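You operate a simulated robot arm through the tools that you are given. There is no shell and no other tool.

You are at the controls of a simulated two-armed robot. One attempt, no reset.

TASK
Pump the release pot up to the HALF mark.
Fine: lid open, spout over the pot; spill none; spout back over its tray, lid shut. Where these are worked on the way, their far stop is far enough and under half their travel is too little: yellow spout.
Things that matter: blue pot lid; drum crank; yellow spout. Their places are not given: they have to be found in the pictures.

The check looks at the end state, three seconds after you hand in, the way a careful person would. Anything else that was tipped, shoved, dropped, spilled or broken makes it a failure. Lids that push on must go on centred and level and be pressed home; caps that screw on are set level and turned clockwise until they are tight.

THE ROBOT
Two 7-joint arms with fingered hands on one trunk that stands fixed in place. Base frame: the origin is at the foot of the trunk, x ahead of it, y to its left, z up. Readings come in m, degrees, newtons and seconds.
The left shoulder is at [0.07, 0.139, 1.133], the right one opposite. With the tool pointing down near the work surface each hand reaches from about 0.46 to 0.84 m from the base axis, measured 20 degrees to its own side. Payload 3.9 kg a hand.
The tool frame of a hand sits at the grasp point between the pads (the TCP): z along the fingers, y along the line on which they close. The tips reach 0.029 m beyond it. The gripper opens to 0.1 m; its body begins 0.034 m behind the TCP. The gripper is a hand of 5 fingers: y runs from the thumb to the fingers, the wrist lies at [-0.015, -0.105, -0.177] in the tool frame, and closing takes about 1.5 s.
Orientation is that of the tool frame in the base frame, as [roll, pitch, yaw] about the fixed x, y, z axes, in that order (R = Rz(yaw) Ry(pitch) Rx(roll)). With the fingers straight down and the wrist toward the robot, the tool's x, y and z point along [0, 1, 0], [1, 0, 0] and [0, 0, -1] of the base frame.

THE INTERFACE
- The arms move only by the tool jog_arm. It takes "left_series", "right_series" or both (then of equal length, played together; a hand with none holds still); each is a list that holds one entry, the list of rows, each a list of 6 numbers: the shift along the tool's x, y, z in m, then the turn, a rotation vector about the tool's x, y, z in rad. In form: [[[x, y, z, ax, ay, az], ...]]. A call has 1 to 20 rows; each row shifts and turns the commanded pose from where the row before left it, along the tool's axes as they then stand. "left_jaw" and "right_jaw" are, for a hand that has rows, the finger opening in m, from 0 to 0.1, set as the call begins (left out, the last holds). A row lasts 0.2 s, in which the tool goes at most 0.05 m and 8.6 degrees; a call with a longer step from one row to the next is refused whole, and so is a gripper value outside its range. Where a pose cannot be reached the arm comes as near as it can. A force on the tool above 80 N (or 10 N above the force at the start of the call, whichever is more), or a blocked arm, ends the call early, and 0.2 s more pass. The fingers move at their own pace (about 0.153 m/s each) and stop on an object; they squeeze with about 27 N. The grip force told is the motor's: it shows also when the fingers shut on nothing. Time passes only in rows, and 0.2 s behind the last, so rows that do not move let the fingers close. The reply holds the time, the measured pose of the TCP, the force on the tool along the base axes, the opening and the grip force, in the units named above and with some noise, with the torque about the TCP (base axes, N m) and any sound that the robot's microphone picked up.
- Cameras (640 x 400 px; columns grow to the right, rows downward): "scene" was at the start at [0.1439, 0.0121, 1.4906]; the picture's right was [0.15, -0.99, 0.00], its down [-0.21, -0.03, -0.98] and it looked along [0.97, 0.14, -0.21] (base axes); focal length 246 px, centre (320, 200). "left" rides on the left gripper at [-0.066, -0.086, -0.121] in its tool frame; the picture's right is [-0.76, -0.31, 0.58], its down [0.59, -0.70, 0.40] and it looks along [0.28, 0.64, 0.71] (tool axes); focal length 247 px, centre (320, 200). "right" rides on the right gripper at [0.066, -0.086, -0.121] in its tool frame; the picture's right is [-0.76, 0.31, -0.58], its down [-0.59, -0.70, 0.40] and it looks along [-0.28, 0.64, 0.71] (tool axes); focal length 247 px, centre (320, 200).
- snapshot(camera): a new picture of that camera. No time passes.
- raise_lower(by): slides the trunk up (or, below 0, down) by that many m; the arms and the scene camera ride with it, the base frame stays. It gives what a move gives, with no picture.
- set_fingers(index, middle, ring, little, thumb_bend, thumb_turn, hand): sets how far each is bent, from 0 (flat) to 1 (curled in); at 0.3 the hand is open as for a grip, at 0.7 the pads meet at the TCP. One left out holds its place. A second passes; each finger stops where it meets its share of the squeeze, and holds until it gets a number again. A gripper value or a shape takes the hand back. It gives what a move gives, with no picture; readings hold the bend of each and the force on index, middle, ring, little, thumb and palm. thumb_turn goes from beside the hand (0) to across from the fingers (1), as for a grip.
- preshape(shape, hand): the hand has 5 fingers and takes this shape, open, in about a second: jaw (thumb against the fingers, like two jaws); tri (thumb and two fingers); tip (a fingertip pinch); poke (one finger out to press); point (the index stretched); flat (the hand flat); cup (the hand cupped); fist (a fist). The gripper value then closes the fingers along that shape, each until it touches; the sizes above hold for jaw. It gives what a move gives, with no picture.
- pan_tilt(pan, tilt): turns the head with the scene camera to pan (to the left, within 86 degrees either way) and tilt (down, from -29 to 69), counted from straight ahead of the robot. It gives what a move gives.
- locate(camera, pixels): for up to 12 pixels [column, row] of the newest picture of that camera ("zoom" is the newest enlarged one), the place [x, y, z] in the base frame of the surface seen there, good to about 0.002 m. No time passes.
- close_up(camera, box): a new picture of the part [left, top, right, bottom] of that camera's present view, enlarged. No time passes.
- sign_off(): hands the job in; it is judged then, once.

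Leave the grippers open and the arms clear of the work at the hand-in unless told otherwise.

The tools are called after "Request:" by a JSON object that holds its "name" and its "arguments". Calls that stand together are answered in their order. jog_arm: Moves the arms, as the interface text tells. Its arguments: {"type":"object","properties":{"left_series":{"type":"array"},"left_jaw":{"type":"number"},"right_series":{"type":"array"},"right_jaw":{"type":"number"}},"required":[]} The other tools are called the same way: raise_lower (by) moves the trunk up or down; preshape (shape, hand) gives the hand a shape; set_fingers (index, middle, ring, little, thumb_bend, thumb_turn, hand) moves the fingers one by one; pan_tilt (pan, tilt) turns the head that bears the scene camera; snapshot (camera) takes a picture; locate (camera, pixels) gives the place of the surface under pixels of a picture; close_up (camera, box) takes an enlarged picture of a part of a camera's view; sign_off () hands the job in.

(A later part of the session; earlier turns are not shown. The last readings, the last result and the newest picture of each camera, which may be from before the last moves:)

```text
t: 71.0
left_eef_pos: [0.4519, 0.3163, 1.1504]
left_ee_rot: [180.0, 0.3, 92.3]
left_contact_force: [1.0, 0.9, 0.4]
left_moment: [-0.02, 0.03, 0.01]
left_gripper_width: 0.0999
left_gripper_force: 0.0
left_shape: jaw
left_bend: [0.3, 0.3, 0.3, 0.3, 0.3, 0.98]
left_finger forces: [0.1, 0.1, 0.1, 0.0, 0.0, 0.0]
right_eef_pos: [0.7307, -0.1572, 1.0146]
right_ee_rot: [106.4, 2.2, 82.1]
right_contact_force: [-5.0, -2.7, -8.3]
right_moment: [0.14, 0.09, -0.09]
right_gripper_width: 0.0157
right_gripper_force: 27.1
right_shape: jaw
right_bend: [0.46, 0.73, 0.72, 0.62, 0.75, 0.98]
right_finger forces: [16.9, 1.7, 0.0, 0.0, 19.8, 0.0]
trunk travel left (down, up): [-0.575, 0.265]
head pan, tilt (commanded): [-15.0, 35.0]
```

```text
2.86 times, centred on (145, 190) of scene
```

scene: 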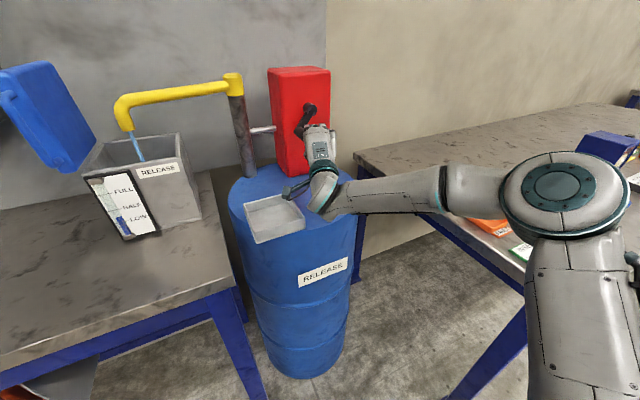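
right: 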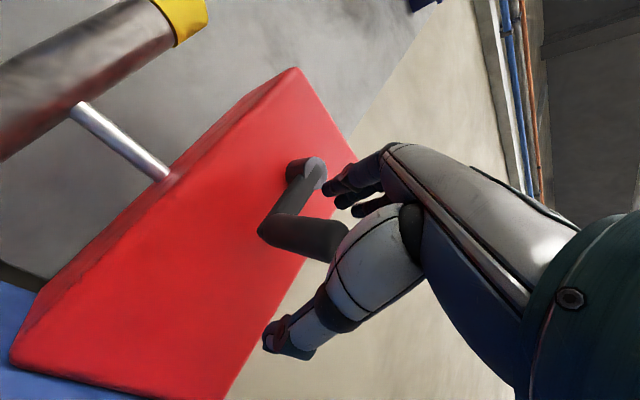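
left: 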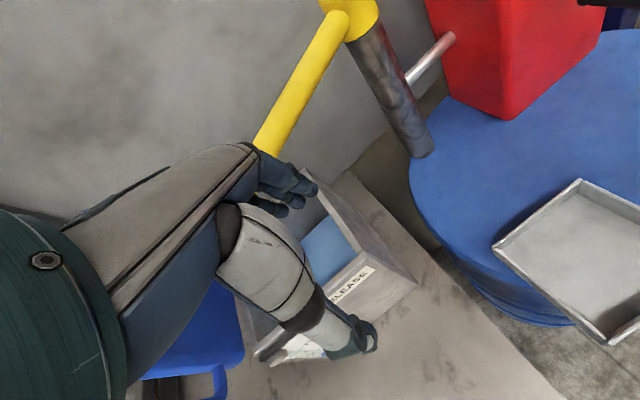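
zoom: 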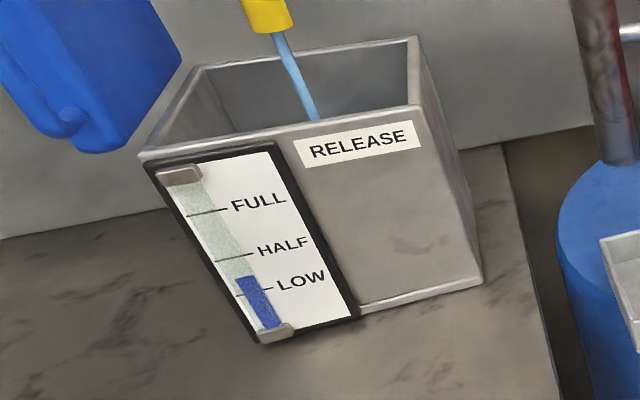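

The elbow is high and clear; the level is roughly halfway between LOW and HALF. I continue the clockwise turn for the next 60 degrees.

Request:
{"name": "jog_arm", "arguments": {"right_series": [[[0.0123, 0.0091, -0.0073, 0, 0, 0], [0.0093, 0.0123, -0.0072, 0, 0, 0], [0.0056, 0.0146, -0.0066, 0, 0, 0], [0.0015, 0.016, -0.0056, 0, 0, 0]]]}}

Request:
{"name": "snapshot", "arguments": {"camera": "scene"}}

Request:
{"name": "close_up", "arguments": {"camera": "scene", "box": [70, 120, 220, 260]}}

Request:
{"name": "close_up", "arguments": {"camera": "scene", "box": [250, 50, 410, 250]}}

```text
t: 72.0
left_eef_pos: [0.4543, 0.3084, 1.1508]
left_ee_rot: [-179.9, 0.0, 92.3]
left_contact_force: [-0.5, 0.6, 0.1]
left_moment: [0.01, -0.02, 0.01]
left_gripper_width: 0.0996
left_gripper_force: 0.1
left_shape: jaw
left_bend: [0.3, 0.3, 0.3, 0.3, 0.3, 0.98]
left_finger forces: [0.1, 0.1, 0.0, 0.0, 0.0, 0.0]
right_eef_pos: [0.7291, -0.1406, 1.0633]
right_ee_rot: [107.1, 1.8, 81.3]
right_contact_force: [13.1, -32.8, -9.5]
right_moment: [0.38, 0.25, -0.43]
right_gripper_width: 0.0123
right_gripper_force: 27.1
right_shape: jaw
right_bend: [0.76, 0.73, 0.72, 0.62, 0.78, 1.0]
right_finger forces: [27.0, 0.1, 0.0, 0.0, 13.9, 0.0]
trunk travel left (down, up): [-0.575, 0.265]
head pan, tilt (commanded): [-15.0, 35.0]
```

```text
taken
```

scene: 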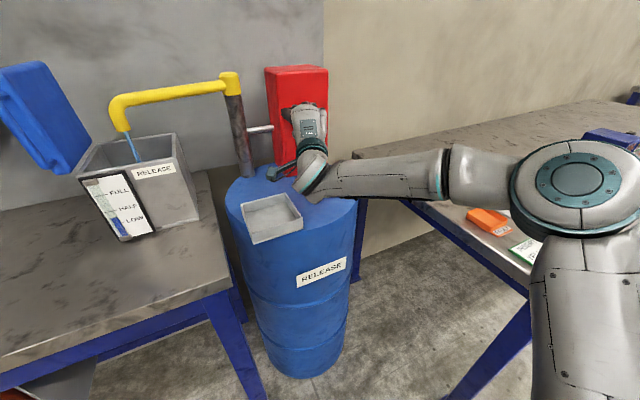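

```text
2.86 times, centred on (145, 190) of scene
```

zoom: 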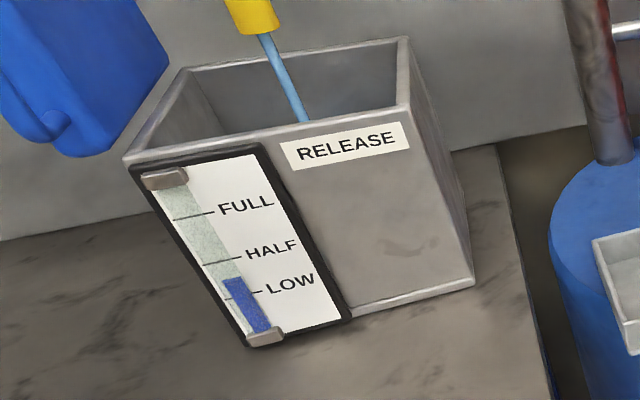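

```text
2.00 times, centred on (330, 150) of scene
```

zoom: 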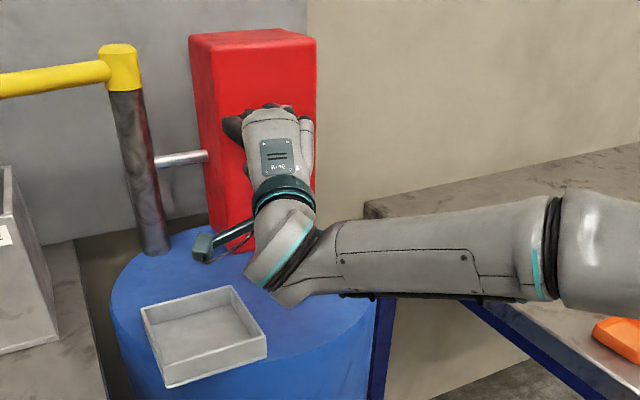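

A sideways force of 33 N has built up and the index closed further (bend 0.76), so the grip has probably slipped. I look from the wrist camera.

Request:
{"name": "close_up", "arguments": {"camera": "right", "box": [200, 100, 420, 360]}}

Request:
{"name": "close_up", "arguments": {"camera": "scene", "box": [265, 60, 345, 170]}}

```text
1.54 times, centred on (310, 230) of right
```

zoom: 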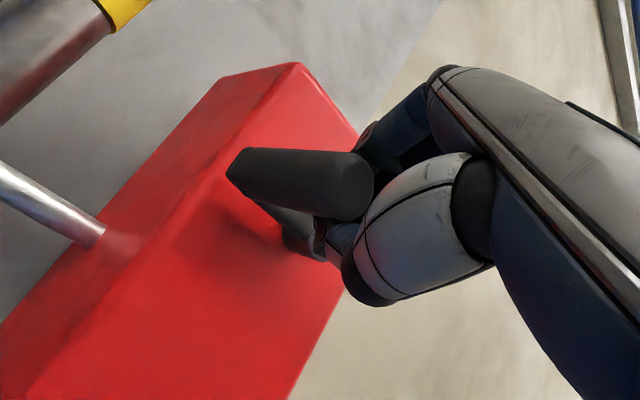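

```text
3.64 times, centred on (305, 115) of scene
```

zoom: 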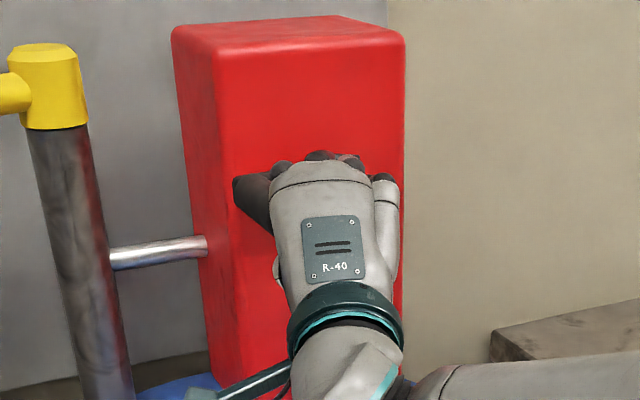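

The grip slipped past the index finger: the peg now lies left of it, on top of the thumb. Pinching is unreliable, so I'll push the peg around with one finger laid parallel to it. First I open the hand and back straight out.

Request:
{"name": "jog_arm", "arguments": {"right_series": [[[-0.008, 0, 0, 0, 0, 0], [0, 0, 0, 0, 0, 0], [0, 0, 0, 0, 0, 0], [0, 0, 0, 0, 0, 0], [0, 0, -0.03, 0, 0, 0], [0, 0, -0.04, 0, 0, 0], [0, 0, -0.04, 0, 0, 0]]], "right_jaw": 0.1}}

Request:
{"name": "snapshot", "arguments": {"camera": "right"}}

Request:
{"name": "snapshot", "arguments": {"camera": "scene"}}

Request:
{"name": "close_up", "arguments": {"camera": "scene", "box": [70, 120, 220, 260]}}

```text
t: 73.6
left_eef_pos: [0.4499, 0.3162, 1.1514]
left_ee_rot: [179.8, 0.3, 92.4]
left_contact_force: [0.4, 0.1, 1.0]
left_moment: [-0.02, -0.01, 0.01]
left_gripper_width: 0.1
left_gripper_force: 0.0
left_shape: jaw
left_bend: [0.3, 0.3, 0.3, 0.3, 0.3, 0.98]
left_finger forces: [0.0, 0.0, 0.1, 0.0, 0.0, 0.0]
right_eef_pos: [0.6184, -0.1184, 1.1008]
right_ee_rot: [106.5, 2.2, 81.9]
right_contact_force: [-0.4, 0.1, 0.4]
right_moment: [-0.01, -0.01, -0.02]
right_gripper_width: 0.0999
right_gripper_force: 0.1
right_shape: jaw
right_bend: [0.3, 0.3, 0.3, 0.3, 0.3, 0.98]
right_finger forces: [0.0, 0.0, 0.0, 0.0, 0.0, 0.0]
trunk travel left (down, up): [-0.575, 0.265]
head pan, tilt (commanded): [-15.0, 35.0]
```

```text
taken
```

right: 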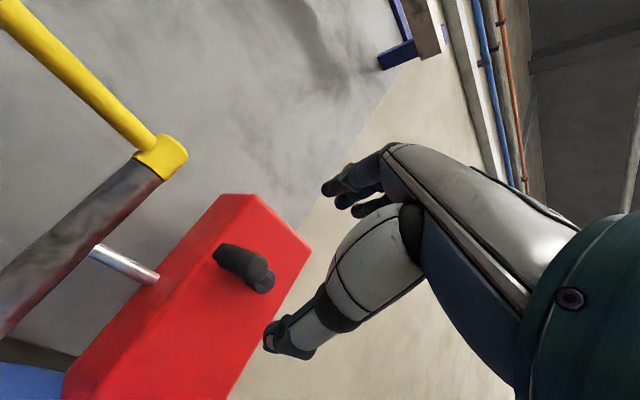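

```text
taken
```

scene: 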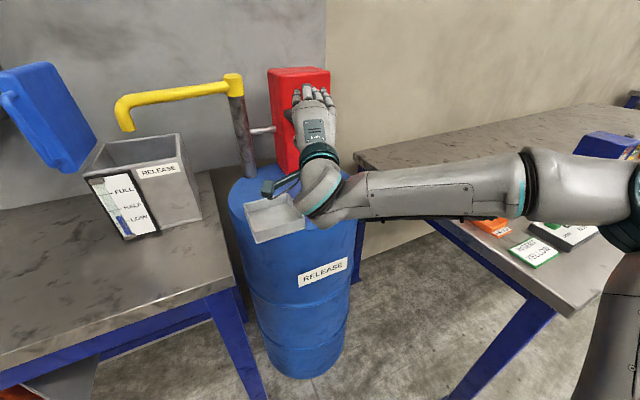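

```text
2.86 times, centred on (145, 190) of scene
```

zoom: 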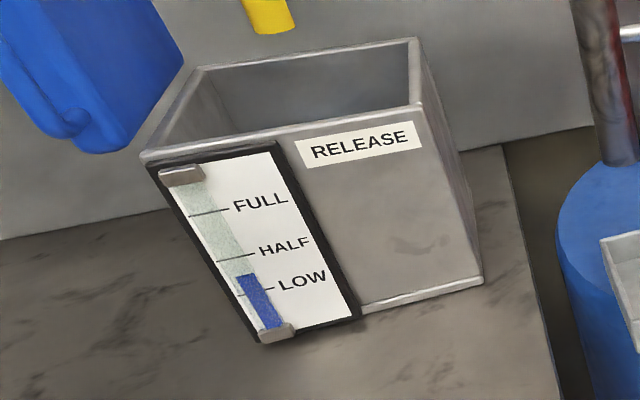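

The stream has stopped; the level is about halfway from LOW to HALF after roughly 80 degrees of turning. I measure where the peg now stands, then shape the right hand to "point".

Request:
{"name": "locate", "arguments": {"camera": "right", "pixels": [[265, 283], [262, 275], [245, 262], [228, 255], [268, 272], [258, 290]]}}

Request:
{"name": "preshape", "arguments": {"shape": "point", "hand": "right"}}

Request:
{"name": "snapshot", "arguments": {"camera": "right"}}

Request:
{"name": "close_up", "arguments": {"camera": "scene", "box": [250, 50, 410, 250]}}

```text
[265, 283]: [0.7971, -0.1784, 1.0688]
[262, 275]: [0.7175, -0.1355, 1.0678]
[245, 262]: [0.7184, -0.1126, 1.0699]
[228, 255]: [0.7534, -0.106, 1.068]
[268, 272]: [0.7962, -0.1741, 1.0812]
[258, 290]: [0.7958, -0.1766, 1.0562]
```

```text
t: 74.5
left_eef_pos: [0.4513, 0.317, 1.1509]
left_ee_rot: [180.0, 0.4, 92.3]
left_contact_force: [0.0, -0.3, 0.4]
left_moment: [-0.04, -0.01, -0.02]
left_gripper_width: 0.0997
left_gripper_force: 0.1
left_shape: jaw
left_bend: [0.3, 0.3, 0.3, 0.3, 0.3, 0.98]
left_finger forces: [0.0, 0.0, 0.0, 0.1, 0.0, 0.1]
right_eef_pos: [0.6202, -0.1171, 1.1008]
right_ee_rot: [106.7, 2.2, 81.8]
right_contact_force: [0.6, -0.7, 1.2]
right_moment: [0.0, -0.03, -0.01]
right_gripper_width: 0.0932
right_gripper_force: 0.1
right_shape: point
right_bend: [0.2, 1.0, 1.0, 1.0, 1.0, 0.87]
right_finger forces: [0.0, 0.1, 0.0, 0.1, 0.0, 0.0]
trunk travel left (down, up): [-0.575, 0.265]
head pan, tilt (commanded): [-15.0, 35.0]
```

```text
taken
```

right: 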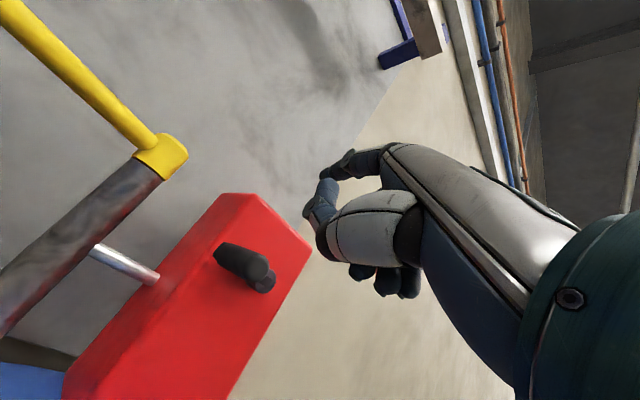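

```text
2.00 times, centred on (330, 150) of scene
```

zoom: 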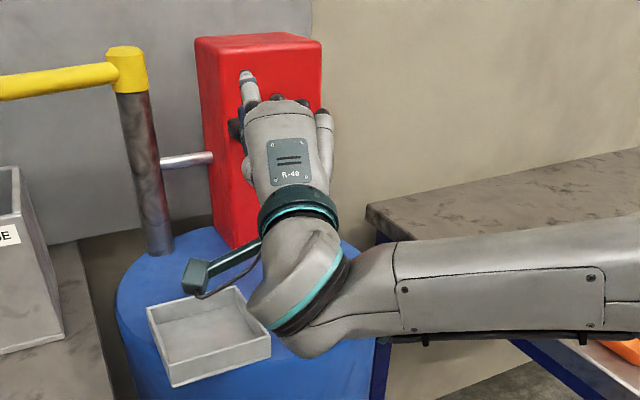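

The peg is now near the 9 o'clock position (l≈-0.257, z≈1.067). I locate the pointing index tip, about (330,172), and the folded thumb and fingers.

Request:
{"name": "close_up", "arguments": {"camera": "right", "box": [280, 110, 460, 310]}}

Request:
{"name": "locate", "arguments": {"camera": "right", "pixels": [[324, 178], [335, 165], [350, 158], [375, 152], [320, 190], [308, 212], [330, 240], [385, 290], [360, 272], [410, 290]]}}

Request:
{"name": "locate", "arguments": {"camera": "scene", "pixels": [[372, 87], [374, 93], [376, 100], [385, 103], [368, 120], [410, 108]]}}

```text
2.00 times, centred on (370, 210) of right
```

zoom: 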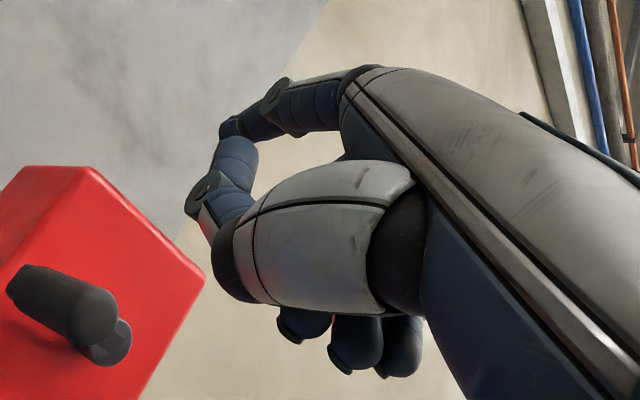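

```text
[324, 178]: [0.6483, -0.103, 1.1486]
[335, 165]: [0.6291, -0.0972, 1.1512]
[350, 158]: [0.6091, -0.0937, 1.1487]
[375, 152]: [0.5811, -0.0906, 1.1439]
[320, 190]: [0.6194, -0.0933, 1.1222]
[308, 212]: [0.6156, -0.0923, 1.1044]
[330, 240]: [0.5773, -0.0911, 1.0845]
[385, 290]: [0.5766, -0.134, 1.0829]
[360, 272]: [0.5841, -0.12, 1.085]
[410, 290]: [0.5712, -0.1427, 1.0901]
```

```text
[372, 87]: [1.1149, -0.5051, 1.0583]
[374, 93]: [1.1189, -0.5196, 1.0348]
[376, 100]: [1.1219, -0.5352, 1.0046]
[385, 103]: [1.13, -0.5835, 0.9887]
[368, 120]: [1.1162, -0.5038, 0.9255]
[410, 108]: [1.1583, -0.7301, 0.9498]
```

The index points level and sticks out about 3 cm past the thumb. I try the "poke" shape to see whether it frees more of the finger.

Request:
{"name": "preshape", "arguments": {"shape": "poke", "hand": "right"}}

Request:
{"name": "close_up", "arguments": {"camera": "right", "box": [280, 110, 460, 310]}}

Request:
{"name": "locate", "arguments": {"camera": "zoom", "pixels": [[225, 128], [240, 115], [270, 105], [310, 95], [230, 160], [190, 205], [250, 230], [300, 325], [355, 355], [400, 350]]}}

```text
t: 75.4
left_eef_pos: [0.4504, 0.3158, 1.1497]
left_ee_rot: [179.9, 0.3, 92.3]
left_contact_force: [0.4, 0.4, -0.7]
left_moment: [-0.02, 0.03, 0.0]
left_gripper_width: 0.1001
left_gripper_force: 0.0
left_shape: jaw
left_bend: [0.3, 0.3, 0.3, 0.3, 0.3, 0.98]
left_finger forces: [0.0, 0.2, 0.0, 0.0, 0.1, 0.0]
right_eef_pos: [0.6207, -0.1182, 1.0999]
right_ee_rot: [106.6, 2.2, 81.9]
right_contact_force: [-0.5, -0.5, -0.4]
right_moment: [0.0, 0.01, -0.02]
right_gripper_width: 0.0004
right_gripper_force: 0.0
right_shape: poke
right_bend: [0.7, 0.7, 0.99, 0.99, 1.0, 1.0]
right_finger forces: [0.0, 0.1, 0.1, 0.1, 0.1, 0.1]
trunk travel left (down, up): [-0.575, 0.265]
head pan, tilt (commanded): [-15.0, 35.0]
```

```text
2.00 times, centred on (370, 210) of right
```

zoom: 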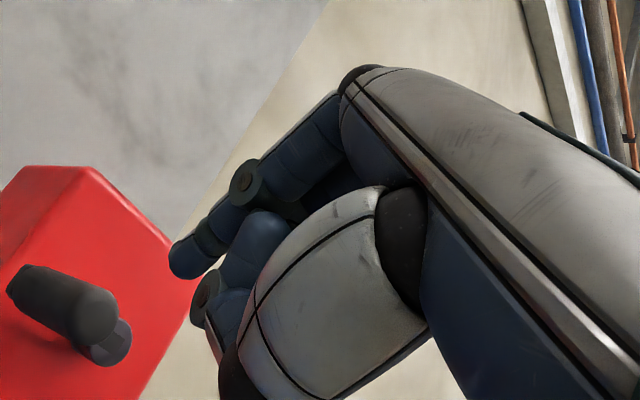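

```text
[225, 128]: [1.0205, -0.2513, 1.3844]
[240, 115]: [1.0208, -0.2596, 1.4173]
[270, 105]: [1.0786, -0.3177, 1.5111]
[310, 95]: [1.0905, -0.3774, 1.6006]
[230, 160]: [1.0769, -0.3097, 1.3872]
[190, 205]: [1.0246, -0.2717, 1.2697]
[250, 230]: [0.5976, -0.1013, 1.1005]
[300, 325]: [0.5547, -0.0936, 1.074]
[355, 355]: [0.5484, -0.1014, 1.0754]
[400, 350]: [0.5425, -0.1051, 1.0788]
```

In "poke", index and middle together reach forward through the TCP with the thumb tucked. I locate fingertip (185,262) and thumb (205,290) in this picture.

Request:
{"name": "locate", "arguments": {"camera": "zoom", "pixels": [[180, 262], [200, 240], [225, 215], [300, 150], [260, 235], [205, 288], [225, 310], [190, 268], [320, 190]]}}

Request:
{"name": "close_up", "arguments": {"camera": "scene", "box": [250, 50, 410, 250]}}

```text
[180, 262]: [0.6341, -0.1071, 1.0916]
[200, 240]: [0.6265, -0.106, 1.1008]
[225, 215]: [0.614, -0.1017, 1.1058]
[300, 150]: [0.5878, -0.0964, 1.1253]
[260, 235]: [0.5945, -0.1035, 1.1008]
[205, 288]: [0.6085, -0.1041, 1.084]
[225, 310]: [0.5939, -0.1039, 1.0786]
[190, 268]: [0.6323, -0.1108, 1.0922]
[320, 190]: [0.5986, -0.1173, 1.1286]
```

```text
2.00 times, centred on (330, 150) of scene
```

zoom: 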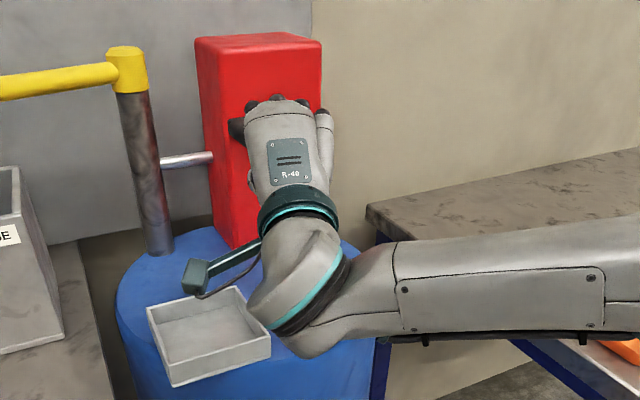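

"Poke" leaves the thumb right under the tip. I go back to pointing with the index and swing the thumb to the side of the hand.

Request:
{"name": "preshape", "arguments": {"shape": "point", "hand": "right"}}

Request:
{"name": "set_fingers", "arguments": {"hand": "right", "index": 0.25, "middle": 1.0, "ring": 1.0, "little": 1.0, "thumb_bend": 0.0, "thumb_turn": 0.0}}

Request:
{"name": "snapshot", "arguments": {"camera": "right"}}

Request:
{"name": "close_up", "arguments": {"camera": "scene", "box": [250, 50, 410, 250]}}

```text
t: 76.3
left_eef_pos: [0.45, 0.3156, 1.1492]
left_ee_rot: [179.9, 0.3, 92.4]
left_contact_force: [-0.3, 0.5, 0.3]
left_moment: [0.0, 0.01, 0.02]
left_gripper_width: 0.0999
left_gripper_force: 0.0
left_shape: jaw
left_bend: [0.3, 0.3, 0.3, 0.3, 0.3, 0.98]
left_finger forces: [0.1, 0.1, 0.1, 0.1, 0.1, 0.0]
right_eef_pos: [0.62, -0.1183, 1.0995]
right_ee_rot: [106.8, 2.2, 81.8]
right_contact_force: [-0.8, 0.8, -0.7]
right_moment: [-0.01, 0.0, -0.03]
right_gripper_width: 0.0
right_gripper_force: 0.1
right_shape: point
right_bend: [0.2, 1.0, 1.0, 1.0, 1.0, 0.87]
right_finger forces: [0.1, 0.1, 0.0, 0.1, 0.0, 0.0]
trunk travel left (down, up): [-0.575, 0.265]
head pan, tilt (commanded): [-15.0, 35.0]
```

```text
t: 77.3
left_eef_pos: [0.4509, 0.3161, 1.15]
left_ee_rot: [179.9, 0.2, 92.4]
left_contact_force: [0.7, 0.4, 0.4]
left_moment: [0.0, 0.0, 0.04]
left_gripper_width: 0.1
left_gripper_force: 0.1
left_shape: jaw
left_bend: [0.3, 0.3, 0.3, 0.3, 0.3, 0.98]
left_finger forces: [0.0, 0.0, 0.1, 0.0, 0.0, 0.0]
right_eef_pos: [0.6194, -0.1199, 1.0996]
right_ee_rot: [106.6, 2.2, 81.8]
right_contact_force: [-0.6, 1.0, 0.7]
right_moment: [0.01, 0.01, 0.0]
right_gripper_width: 0.1462
right_gripper_force: 0.0
right_shape: fingers
right_bend: [0.25, 1.0, 1.0, 1.0, 0.0, 0.0]
right_finger forces: [0.0, 0.0, 0.0, 0.0, 0.1, 0.0]
trunk travel left (down, up): [-0.575, 0.265]
head pan, tilt (commanded): [-15.0, 35.0]
```

```text
taken
```

right: 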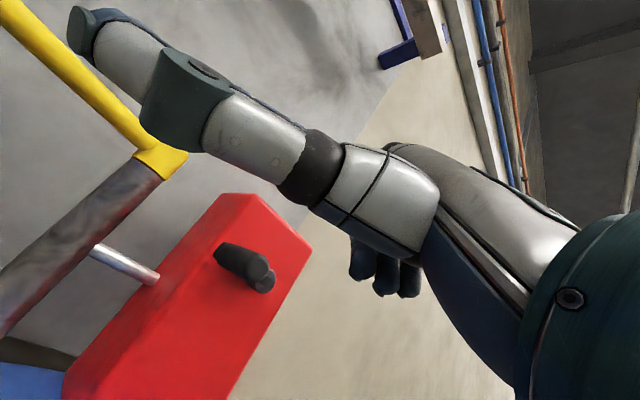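

```text
2.00 times, centred on (330, 150) of scene
```

zoom: 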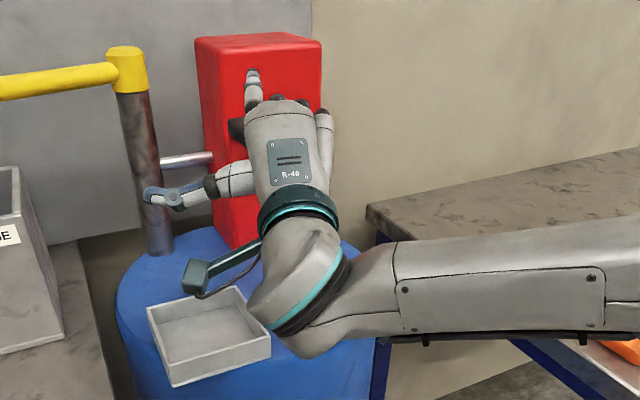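

The thumb is now out of the way to the left and the index stands free. I locate the index from the scene close-up: tip at (252,73), joint at (255,95).

Request:
{"name": "locate", "arguments": {"camera": "zoom", "pixels": [[251, 72], [252, 80], [254, 90], [255, 98], [258, 104], [150, 195], [180, 195], [235, 178], [278, 100], [300, 105], [237, 128], [322, 115]]}}

```text
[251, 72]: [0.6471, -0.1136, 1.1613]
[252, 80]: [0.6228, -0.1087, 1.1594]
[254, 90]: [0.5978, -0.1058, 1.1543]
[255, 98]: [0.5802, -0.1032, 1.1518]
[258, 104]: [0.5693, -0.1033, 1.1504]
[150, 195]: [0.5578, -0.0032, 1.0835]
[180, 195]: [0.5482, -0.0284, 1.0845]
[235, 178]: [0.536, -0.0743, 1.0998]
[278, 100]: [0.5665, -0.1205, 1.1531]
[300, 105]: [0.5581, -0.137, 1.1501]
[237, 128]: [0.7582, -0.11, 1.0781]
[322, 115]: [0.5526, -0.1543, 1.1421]
```

I now plan to push the peg clockwise with the index kept behind it on the same circle. First I bring the hand right and down so the finger will be under the peg, staying in front of it.

Request:
{"name": "jog_arm", "arguments": {"right_series": [[[-0.0126, -0.0348, 0.0155, 0, 0, 0], [-0.0126, -0.0348, 0.0155, 0, 0, 0], [-0.0126, -0.0348, 0.0155, 0, 0, 0], [0.0087, 0.0077, 0.0244, 0, 0, 0], [0.0087, 0.0077, 0.0244, 0, 0, 0]]]}}

Request:
{"name": "pan_tilt", "arguments": {"pan": -5, "tilt": 30}}

Request:
{"name": "snapshot", "arguments": {"camera": "scene"}}

Request:
{"name": "close_up", "arguments": {"camera": "scene", "box": [320, 70, 460, 230]}}

```text
t: 78.5
left_eef_pos: [0.4511, 0.3163, 1.1484]
left_ee_rot: [180.0, 0.3, 92.2]
left_contact_force: [-0.2, -0.4, 0.0]
left_moment: [-0.02, 0.01, 0.02]
left_gripper_width: 0.1001
left_gripper_force: 0.0
left_shape: jaw
left_bend: [0.3, 0.3, 0.3, 0.3, 0.3, 0.98]
left_finger forces: [0.0, 0.1, 0.0, 0.1, 0.2, 0.0]
right_eef_pos: [0.6811, -0.1542, 0.9895]
right_ee_rot: [106.6, 2.2, 81.8]
right_contact_force: [0.0, 0.2, -0.5]
right_moment: [0.02, 0.01, 0.02]
right_gripper_width: 0.1463
right_gripper_force: 0.2
right_shape: fingers
right_bend: [0.25, 1.0, 1.0, 1.0, 0.0, 0.0]
right_finger forces: [0.1, 0.1, 0.0, 0.0, 0.1, 0.0]
trunk travel left (down, up): [-0.575, 0.265]
head pan, tilt (commanded): [-15.0, 35.0]
```

```text
t: 79.2
left_eef_pos: [0.4516, 0.3173, 1.1503]
left_ee_rot: [180.0, 0.3, 92.3]
left_contact_force: [0.1, -0.3, -0.1]
left_moment: [0.0, -0.01, 0.03]
left_gripper_width: 0.0999
left_gripper_force: 0.2
left_shape: jaw
left_bend: [0.3, 0.3, 0.3, 0.3, 0.3, 0.98]
left_finger forces: [0.1, 0.1, 0.0, 0.1, 0.0, 0.0]
right_eef_pos: [0.6797, -0.154, 0.9896]
right_ee_rot: [106.6, 2.2, 81.9]
right_contact_force: [-0.1, -0.7, -0.5]
right_moment: [0.04, -0.01, 0.0]
right_gripper_width: 0.1463
right_gripper_force: 0.0
right_shape: fingers
right_bend: [0.25, 1.0, 1.0, 1.0, 0.0, 0.0]
right_finger forces: [0.0, 0.0, 0.1, 0.1, 0.0, 0.0]
trunk travel left (down, up): [-0.575, 0.265]
head pan, tilt (commanded): [-5.0, 30.0]
```

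```text
taken
```

scene: 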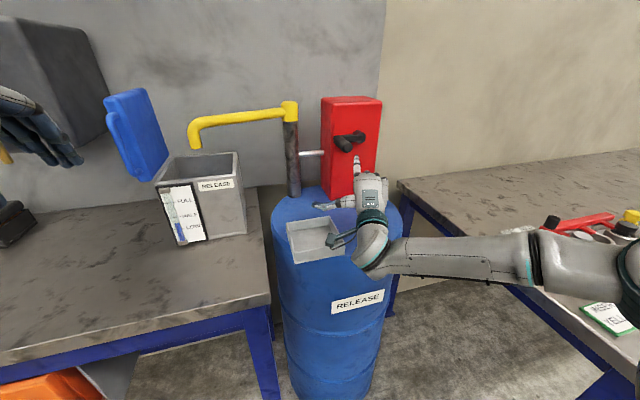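

```text
2.50 times, centred on (390, 150) of scene
```

zoom: 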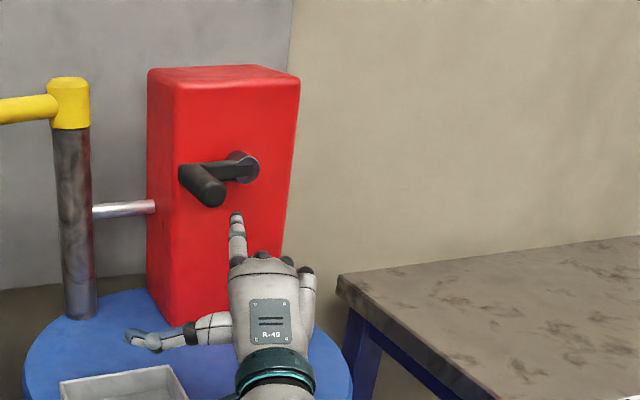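

The picture shows the crank at 9 o'clock and the index just below and in front of it. I bend the index slightly more (0.4) so the hand can stay higher above the tray during the circle, and measure the finger again.

Request:
{"name": "set_fingers", "arguments": {"hand": "right", "index": 0.4}}

Request:
{"name": "close_up", "arguments": {"camera": "scene", "box": [340, 100, 410, 230]}}

```text
t: 80.2
left_eef_pos: [0.4514, 0.3166, 1.1503]
left_ee_rot: [179.8, 0.3, 92.3]
left_contact_force: [0.0, -0.4, 0.4]
left_moment: [0.02, 0.01, -0.03]
left_gripper_width: 0.1001
left_gripper_force: 0.1
left_shape: jaw
left_bend: [0.3, 0.3, 0.3, 0.3, 0.3, 0.98]
left_finger forces: [0.0, 0.1, 0.0, 0.1, 0.0, 0.1]
right_eef_pos: [0.6806, -0.1545, 0.9892]
right_ee_rot: [106.7, 2.2, 81.8]
right_contact_force: [0.1, 0.1, 1.0]
right_moment: [-0.01, 0.0, -0.01]
right_gripper_width: 0.1392
right_gripper_force: 0.1
right_shape: fingers
right_bend: [0.4, 1.0, 1.0, 1.0, 0.0, 0.0]
right_finger forces: [0.0, 0.1, 0.0, 0.0, 0.0, 0.0]
trunk travel left (down, up): [-0.575, 0.265]
head pan, tilt (commanded): [-5.0, 30.0]
```

```text
3.08 times, centred on (375, 165) of scene
```

zoom: 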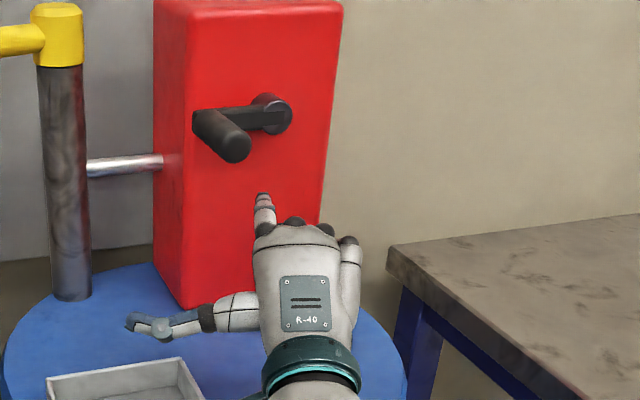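

Request:
{"name": "locate", "arguments": {"camera": "zoom", "pixels": [[262, 195], [263, 202], [265, 212], [265, 222], [236, 150], [225, 135], [205, 118], [245, 143], [272, 112], [230, 158], [290, 118], [258, 118]]}}

```text
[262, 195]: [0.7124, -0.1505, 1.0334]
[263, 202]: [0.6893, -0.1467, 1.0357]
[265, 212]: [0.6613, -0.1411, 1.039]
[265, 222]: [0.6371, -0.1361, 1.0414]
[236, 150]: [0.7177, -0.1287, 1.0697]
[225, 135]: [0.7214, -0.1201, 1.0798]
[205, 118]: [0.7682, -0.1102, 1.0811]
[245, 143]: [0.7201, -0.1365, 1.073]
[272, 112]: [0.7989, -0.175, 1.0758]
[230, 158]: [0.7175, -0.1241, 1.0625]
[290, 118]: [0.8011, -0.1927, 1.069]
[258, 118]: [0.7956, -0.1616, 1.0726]
```

The index axis is now about 6 degrees down with its tip at (0.712, -0.150, 1.025); the hub is near l=-0.326, z=1.070 and the peg's radius 0.068. I slide the finger forward under the peg, then push up through the first 30 degrees of arc.

Request:
{"name": "jog_arm", "arguments": {"right_series": [[[0.0107, 0.0095, 0.03, 0, 0, 0], [0.0107, 0.0095, 0.03, 0, 0, 0], [0.0077, 0.01425, -0.00726, 0, 0, 0], [0.00357, 0.01617, -0.00638, 0, 0, 0]]]}}

Request:
{"name": "snapshot", "arguments": {"camera": "scene"}}

Request:
{"name": "close_up", "arguments": {"camera": "scene", "box": [320, 70, 460, 230]}}

```text
t: 81.2
left_eef_pos: [0.4501, 0.3164, 1.1497]
left_ee_rot: [179.8, 0.2, 92.3]
left_contact_force: [1.1, 0.3, -0.2]
left_moment: [-0.02, -0.01, -0.01]
left_gripper_width: 0.1
left_gripper_force: 0.1
left_shape: jaw
left_bend: [0.3, 0.3, 0.3, 0.3, 0.3, 0.98]
left_finger forces: [0.1, 0.1, 0.1, 0.1, 0.1, 0.0]
right_eef_pos: [0.7451, -0.1293, 1.0213]
right_ee_rot: [106.7, 2.2, 81.9]
right_contact_force: [1.0, 1.0, -3.6]
right_moment: [-0.08, 0.01, -0.01]
right_gripper_width: 0.138
right_gripper_force: 1.4
right_shape: fingers
right_bend: [0.42, 1.0, 1.0, 1.0, 0.0, 0.0]
right_finger forces: [2.9, 0.6, 0.1, 0.0, 0.0, 0.1]
trunk travel left (down, up): [-0.575, 0.265]
head pan, tilt (commanded): [-5.0, 30.0]
```

```text
taken
```

scene: 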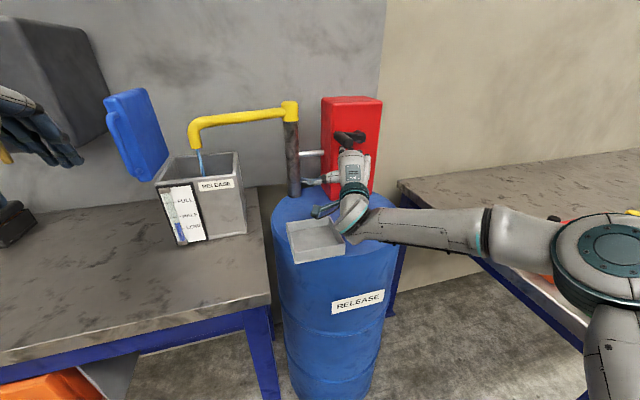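

```text
2.50 times, centred on (390, 150) of scene
```

zoom: 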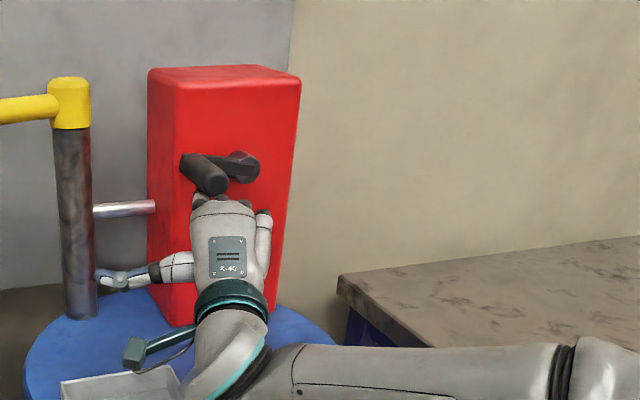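

The peg is moving and liquid is flowing. I continue pushing clockwise through the next 60 degrees.

Request:
{"name": "jog_arm", "arguments": {"right_series": [[[-0.0008, 0.01699, -0.00508, 0, 0, 0], [-0.00511, 0.01665, -0.00342, 0, 0, 0], [-0.00907, 0.01517, -0.00154, 0, 0, 0], [-0.01242, 0.01266, 0.00045, 0, 0, 0]]]}}

Request:
{"name": "snapshot", "arguments": {"camera": "scene"}}

Request:
{"name": "close_up", "arguments": {"camera": "scene", "box": [320, 70, 460, 230]}}

Request:
{"name": "close_up", "arguments": {"camera": "scene", "box": [140, 140, 260, 260]}}

```text
t: 82.2
left_eef_pos: [0.4509, 0.3173, 1.1505]
left_ee_rot: [179.9, 0.3, 92.3]
left_contact_force: [0.9, 0.6, 0.2]
left_moment: [0.03, 0.02, 0.0]
left_gripper_width: 0.1001
left_gripper_force: 0.0
left_shape: jaw
left_bend: [0.3, 0.3, 0.3, 0.3, 0.3, 0.98]
left_finger forces: [0.0, 0.0, 0.1, 0.1, 0.1, 0.0]
right_eef_pos: [0.7488, -0.1541, 1.0843]
right_ee_rot: [106.6, 2.2, 81.9]
right_contact_force: [-2.0, 2.6, -5.4]
right_moment: [0.04, -0.13, -0.01]
right_gripper_width: 0.1382
right_gripper_force: 2.8
right_shape: fingers
right_bend: [0.41, 1.0, 1.0, 1.0, 0.0, 0.0]
right_finger forces: [1.0, 2.3, 2.6, 0.0, 0.0, 0.0]
trunk travel left (down, up): [-0.575, 0.265]
head pan, tilt (commanded): [-5.0, 30.0]
```

```text
taken
```

scene: 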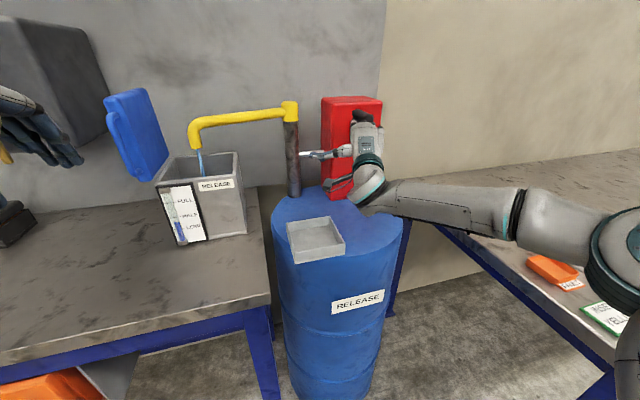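

```text
2.50 times, centred on (390, 150) of scene
```

zoom: 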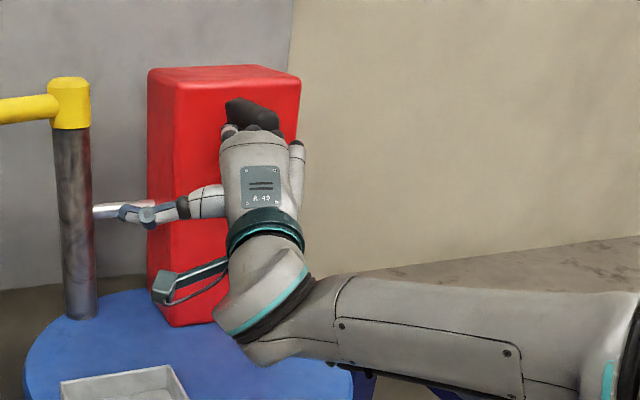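

```text
3.33 times, centred on (200, 200) of scene
```

zoom: 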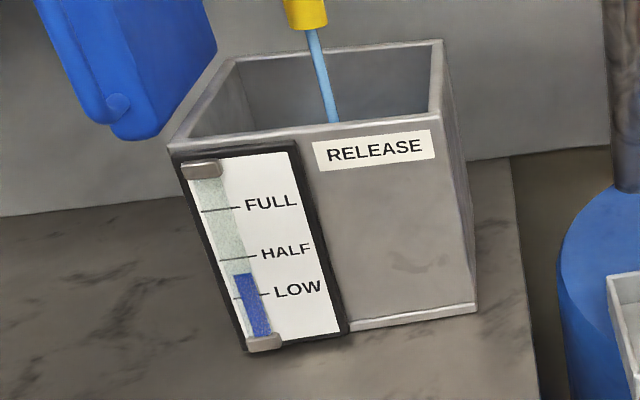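

Good: the peg is near the top, cradled between index and knuckles. I keep going over the top for the next 60 degrees.

Request:
{"name": "jog_arm", "arguments": {"right_series": [[[-0.01492, 0.00929, 0.00242, 0, 0, 0], [-0.0164, 0.00529, 0.00421, 0, 0, 0], [-0.01677, 0.00092, 0.00572, 0, 0, 0], [-0.016, -0.0035, 0.00684, 0, 0, 0]]]}}

Request:
{"name": "snapshot", "arguments": {"camera": "scene"}}

Request:
{"name": "close_up", "arguments": {"camera": "scene", "box": [320, 70, 460, 230]}}

Request:
{"name": "close_up", "arguments": {"camera": "scene", "box": [140, 140, 260, 260]}}

```text
t: 83.2
left_eef_pos: [0.4486, 0.3237, 1.1485]
left_ee_rot: [179.9, 0.7, 92.4]
left_contact_force: [0.8, 0.5, -0.3]
left_moment: [0.0, 0.0, 0.01]
left_gripper_width: 0.0997
left_gripper_force: 0.1
left_shape: jaw
left_bend: [0.3, 0.3, 0.3, 0.3, 0.3, 0.98]
left_finger forces: [0.0, 0.1, 0.0, 0.0, 0.0, 0.0]
right_eef_pos: [0.7585, -0.2015, 1.0826]
right_ee_rot: [107.8, 2.9, 83.1]
right_contact_force: [-45.9, 38.0, -47.5]
right_moment: [0.09, -2.22, -1.68]
right_gripper_width: 0.139
right_gripper_force: 40.9
right_shape: fingers
right_bend: [0.4, 1.0, 1.0, 1.0, 0.0, 0.0]
right_finger forces: [0.0, 16.2, 64.4, 0.1, 0.0, 0.1]
trunk travel left (down, up): [-0.575, 0.265]
head pan, tilt (commanded): [-5.0, 30.0]
```

```text
taken
```

scene: 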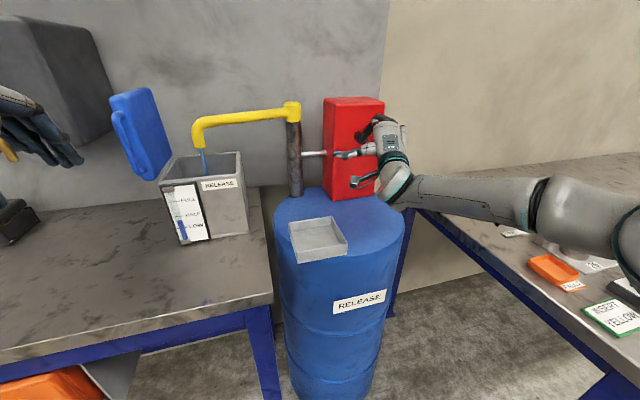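

```text
2.50 times, centred on (390, 150) of scene
```

zoom: 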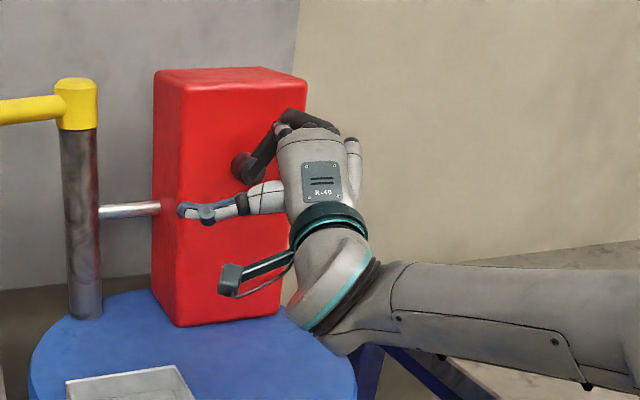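

```text
3.33 times, centred on (200, 200) of scene
```

zoom: 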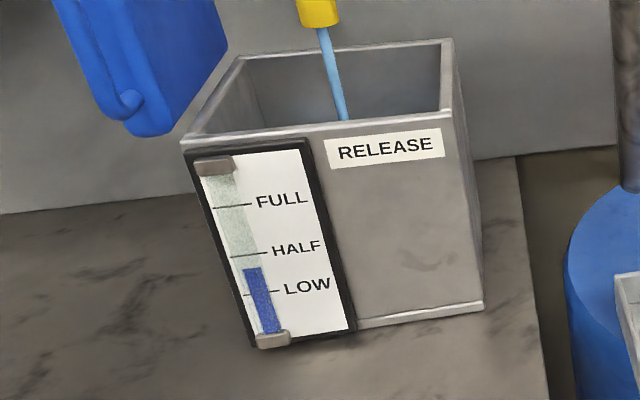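

The load jumped to about 76 N: the folded knuckles right of the index are jammed under the peg. I back straight out about 3 cm to free it.

Request:
{"name": "jog_arm", "arguments": {"right_series": [[[-0.0065, -0.0057, -0.018, 0, 0, 0], [-0.0065, -0.0057, -0.018, 0, 0, 0], [-0.0097, -0.0085, -0.0271, 0, 0, 0]]]}}

Request:
{"name": "snapshot", "arguments": {"camera": "scene"}}

Request:
{"name": "close_up", "arguments": {"camera": "scene", "box": [320, 70, 460, 230]}}

Request:
{"name": "close_up", "arguments": {"camera": "scene", "box": [140, 140, 260, 260]}}

```text
t: 84.0
left_eef_pos: [0.4504, 0.3172, 1.1503]
left_ee_rot: [180.0, 0.4, 92.3]
left_contact_force: [-0.2, 0.2, 0.3]
left_moment: [-0.03, 0.01, -0.02]
left_gripper_width: 0.1
left_gripper_force: 0.1
left_shape: jaw
left_bend: [0.3, 0.3, 0.3, 0.3, 0.3, 0.98]
left_finger forces: [0.0, 0.1, 0.0, 0.0, 0.0, 0.0]
right_eef_pos: [0.6925, -0.2336, 1.0948]
right_ee_rot: [106.5, 2.2, 81.7]
right_contact_force: [-0.5, 0.2, 0.4]
right_moment: [0.0, -0.03, 0.0]
right_gripper_width: 0.1394
right_gripper_force: 0.0
right_shape: fingers
right_bend: [0.4, 1.0, 1.0, 1.0, 0.0, 0.0]
right_finger forces: [0.0, 0.1, 0.0, 0.0, 0.0, 0.0]
trunk travel left (down, up): [-0.575, 0.265]
head pan, tilt (commanded): [-5.0, 30.0]
```

```text
taken
```

scene: 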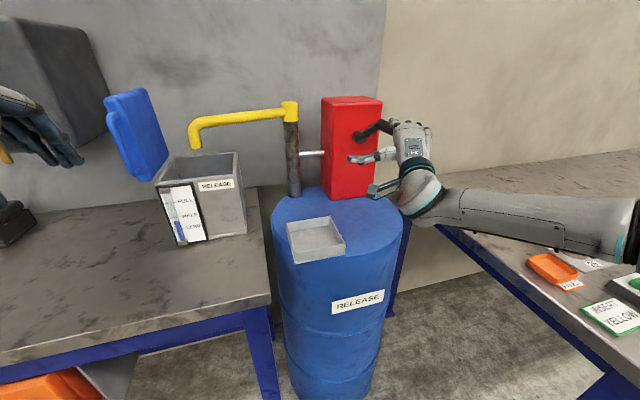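

```text
2.50 times, centred on (390, 150) of scene
```

zoom: 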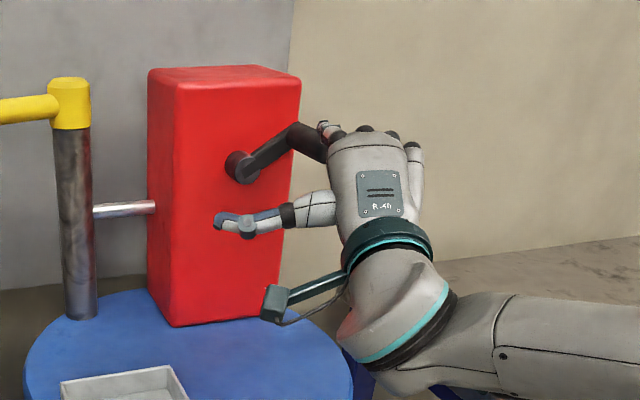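

```text
3.33 times, centred on (200, 200) of scene
```

zoom: 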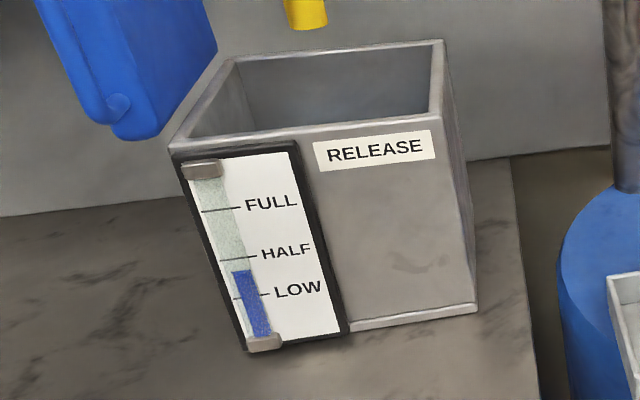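

The peg is free at about 2 o'clock and the level is about two thirds of the way from LOW to HALF. I measure the peg, the knuckles and the index before the next push.

Request:
{"name": "locate", "arguments": {"camera": "scene", "pixels": [[357, 137], [372, 128], [385, 122], [388, 130], [390, 127], [394, 124], [408, 122], [420, 126], [428, 128]]}}

Request:
{"name": "close_up", "arguments": {"camera": "scene", "box": [340, 90, 440, 190]}}

Request:
{"name": "snapshot", "arguments": {"camera": "right"}}

```text
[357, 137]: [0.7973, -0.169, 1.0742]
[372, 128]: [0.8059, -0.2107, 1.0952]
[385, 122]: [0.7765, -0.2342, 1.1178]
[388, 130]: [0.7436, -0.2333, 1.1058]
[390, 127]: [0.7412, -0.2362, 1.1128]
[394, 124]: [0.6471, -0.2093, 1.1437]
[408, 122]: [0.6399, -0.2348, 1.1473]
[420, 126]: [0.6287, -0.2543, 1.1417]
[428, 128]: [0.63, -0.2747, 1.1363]
```

```text
4.00 times, centred on (390, 140) of scene
```

zoom: 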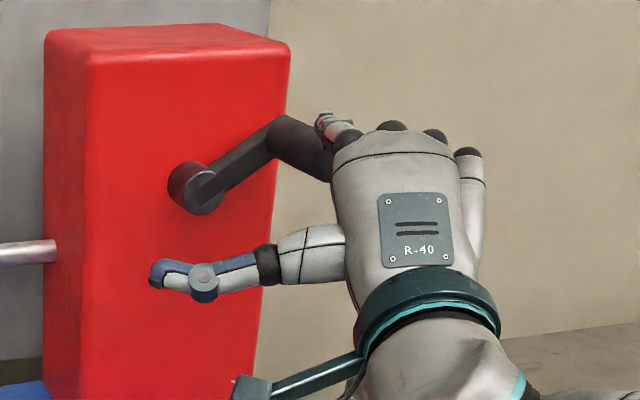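

```text
taken
```

right: 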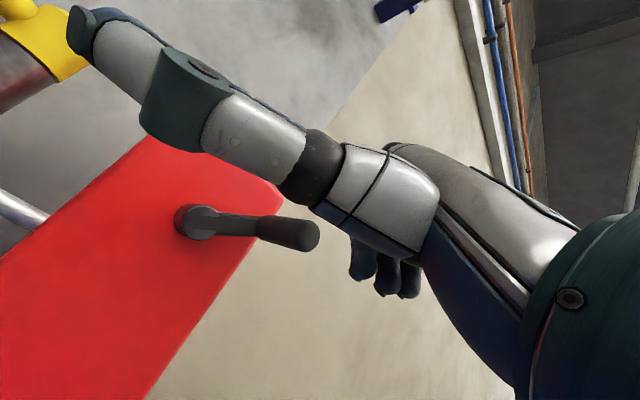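

The peg stands at about 235 degrees and the index tip already hovers above its end. With less overlap (about 4 cm) the knuckles stay clear. I slide forward above the peg and push it down on the right side for about 60 degrees.

Request:
{"name": "jog_arm", "arguments": {"right_series": [[[0.0077, 0.0068, 0.0215, 0, 0, 0], [0.0077, 0.0068, 0.0215, 0, 0, 0], [-0.0138, -0.00822, 0.00754, 0, 0, 0], [-0.01086, -0.0118, 0.00761, 0, 0, 0], [-0.00717, -0.01457, 0.00717, 0, 0, 0], [-0.003, -0.01635, 0.00623, 0, 0, 0]]]}}

Request:
{"name": "snapshot", "arguments": {"camera": "scene"}}

Request:
{"name": "close_up", "arguments": {"camera": "scene", "box": [320, 70, 460, 230]}}

Request:
{"name": "close_up", "arguments": {"camera": "scene", "box": [140, 140, 260, 260]}}

```text
t: 85.4
left_eef_pos: [0.45, 0.3149, 1.1518]
left_ee_rot: [179.9, 0.1, 92.4]
left_contact_force: [-0.8, -0.1, -0.4]
left_moment: [-0.01, -0.02, 0.0]
left_gripper_width: 0.0999
left_gripper_force: 0.0
left_shape: jaw
left_bend: [0.3, 0.3, 0.3, 0.3, 0.3, 0.98]
left_finger forces: [0.1, 0.1, 0.0, 0.1, 0.1, 0.0]
right_eef_pos: [0.7448, -0.2535, 1.0399]
right_ee_rot: [106.9, 2.0, 81.2]
right_contact_force: [-5.2, -4.9, 2.1]
right_moment: [0.11, -0.08, -0.06]
right_gripper_width: 0.1392
right_gripper_force: 3.2
right_shape: fingers
right_bend: [0.4, 1.0, 1.0, 1.0, 0.0, 0.0]
right_finger forces: [0.0, 6.4, 0.0, 0.0, 0.1, 0.0]
right hand out of reach, approached as far as the arm can: row 5, 6
trunk travel left (down, up): [-0.575, 0.265]
head pan, tilt (commanded): [-5.0, 30.0]
```

```text
taken
```

scene: 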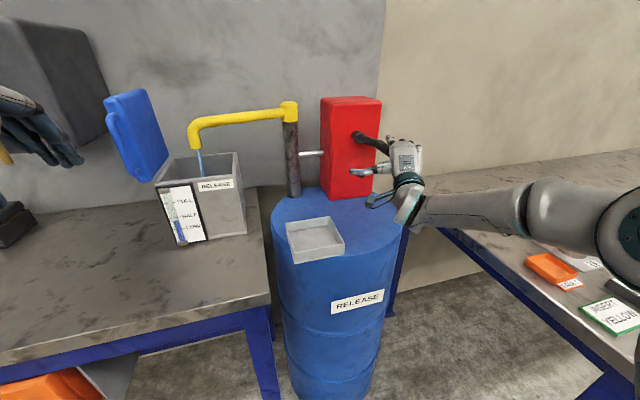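

```text
2.50 times, centred on (390, 150) of scene
```

zoom: 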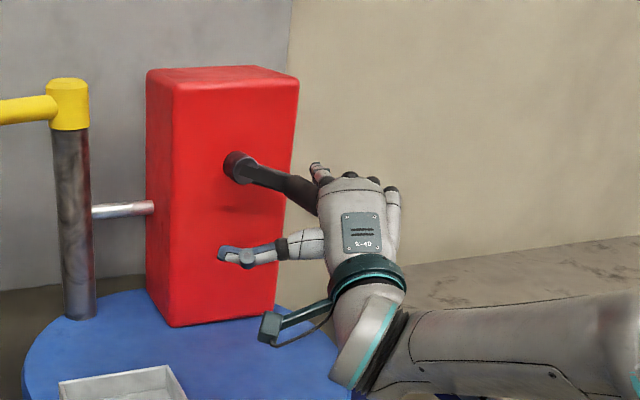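

```text
3.33 times, centred on (200, 200) of scene
```

zoom: 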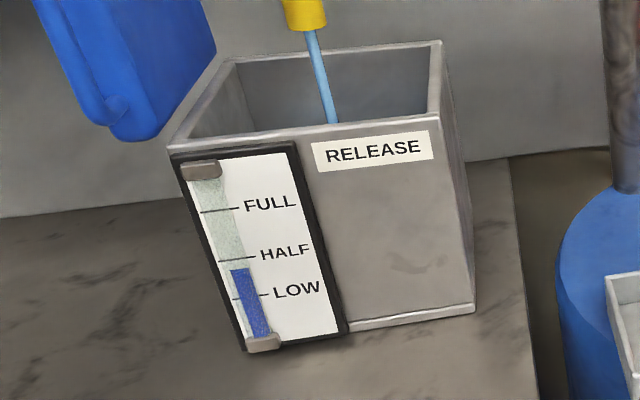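

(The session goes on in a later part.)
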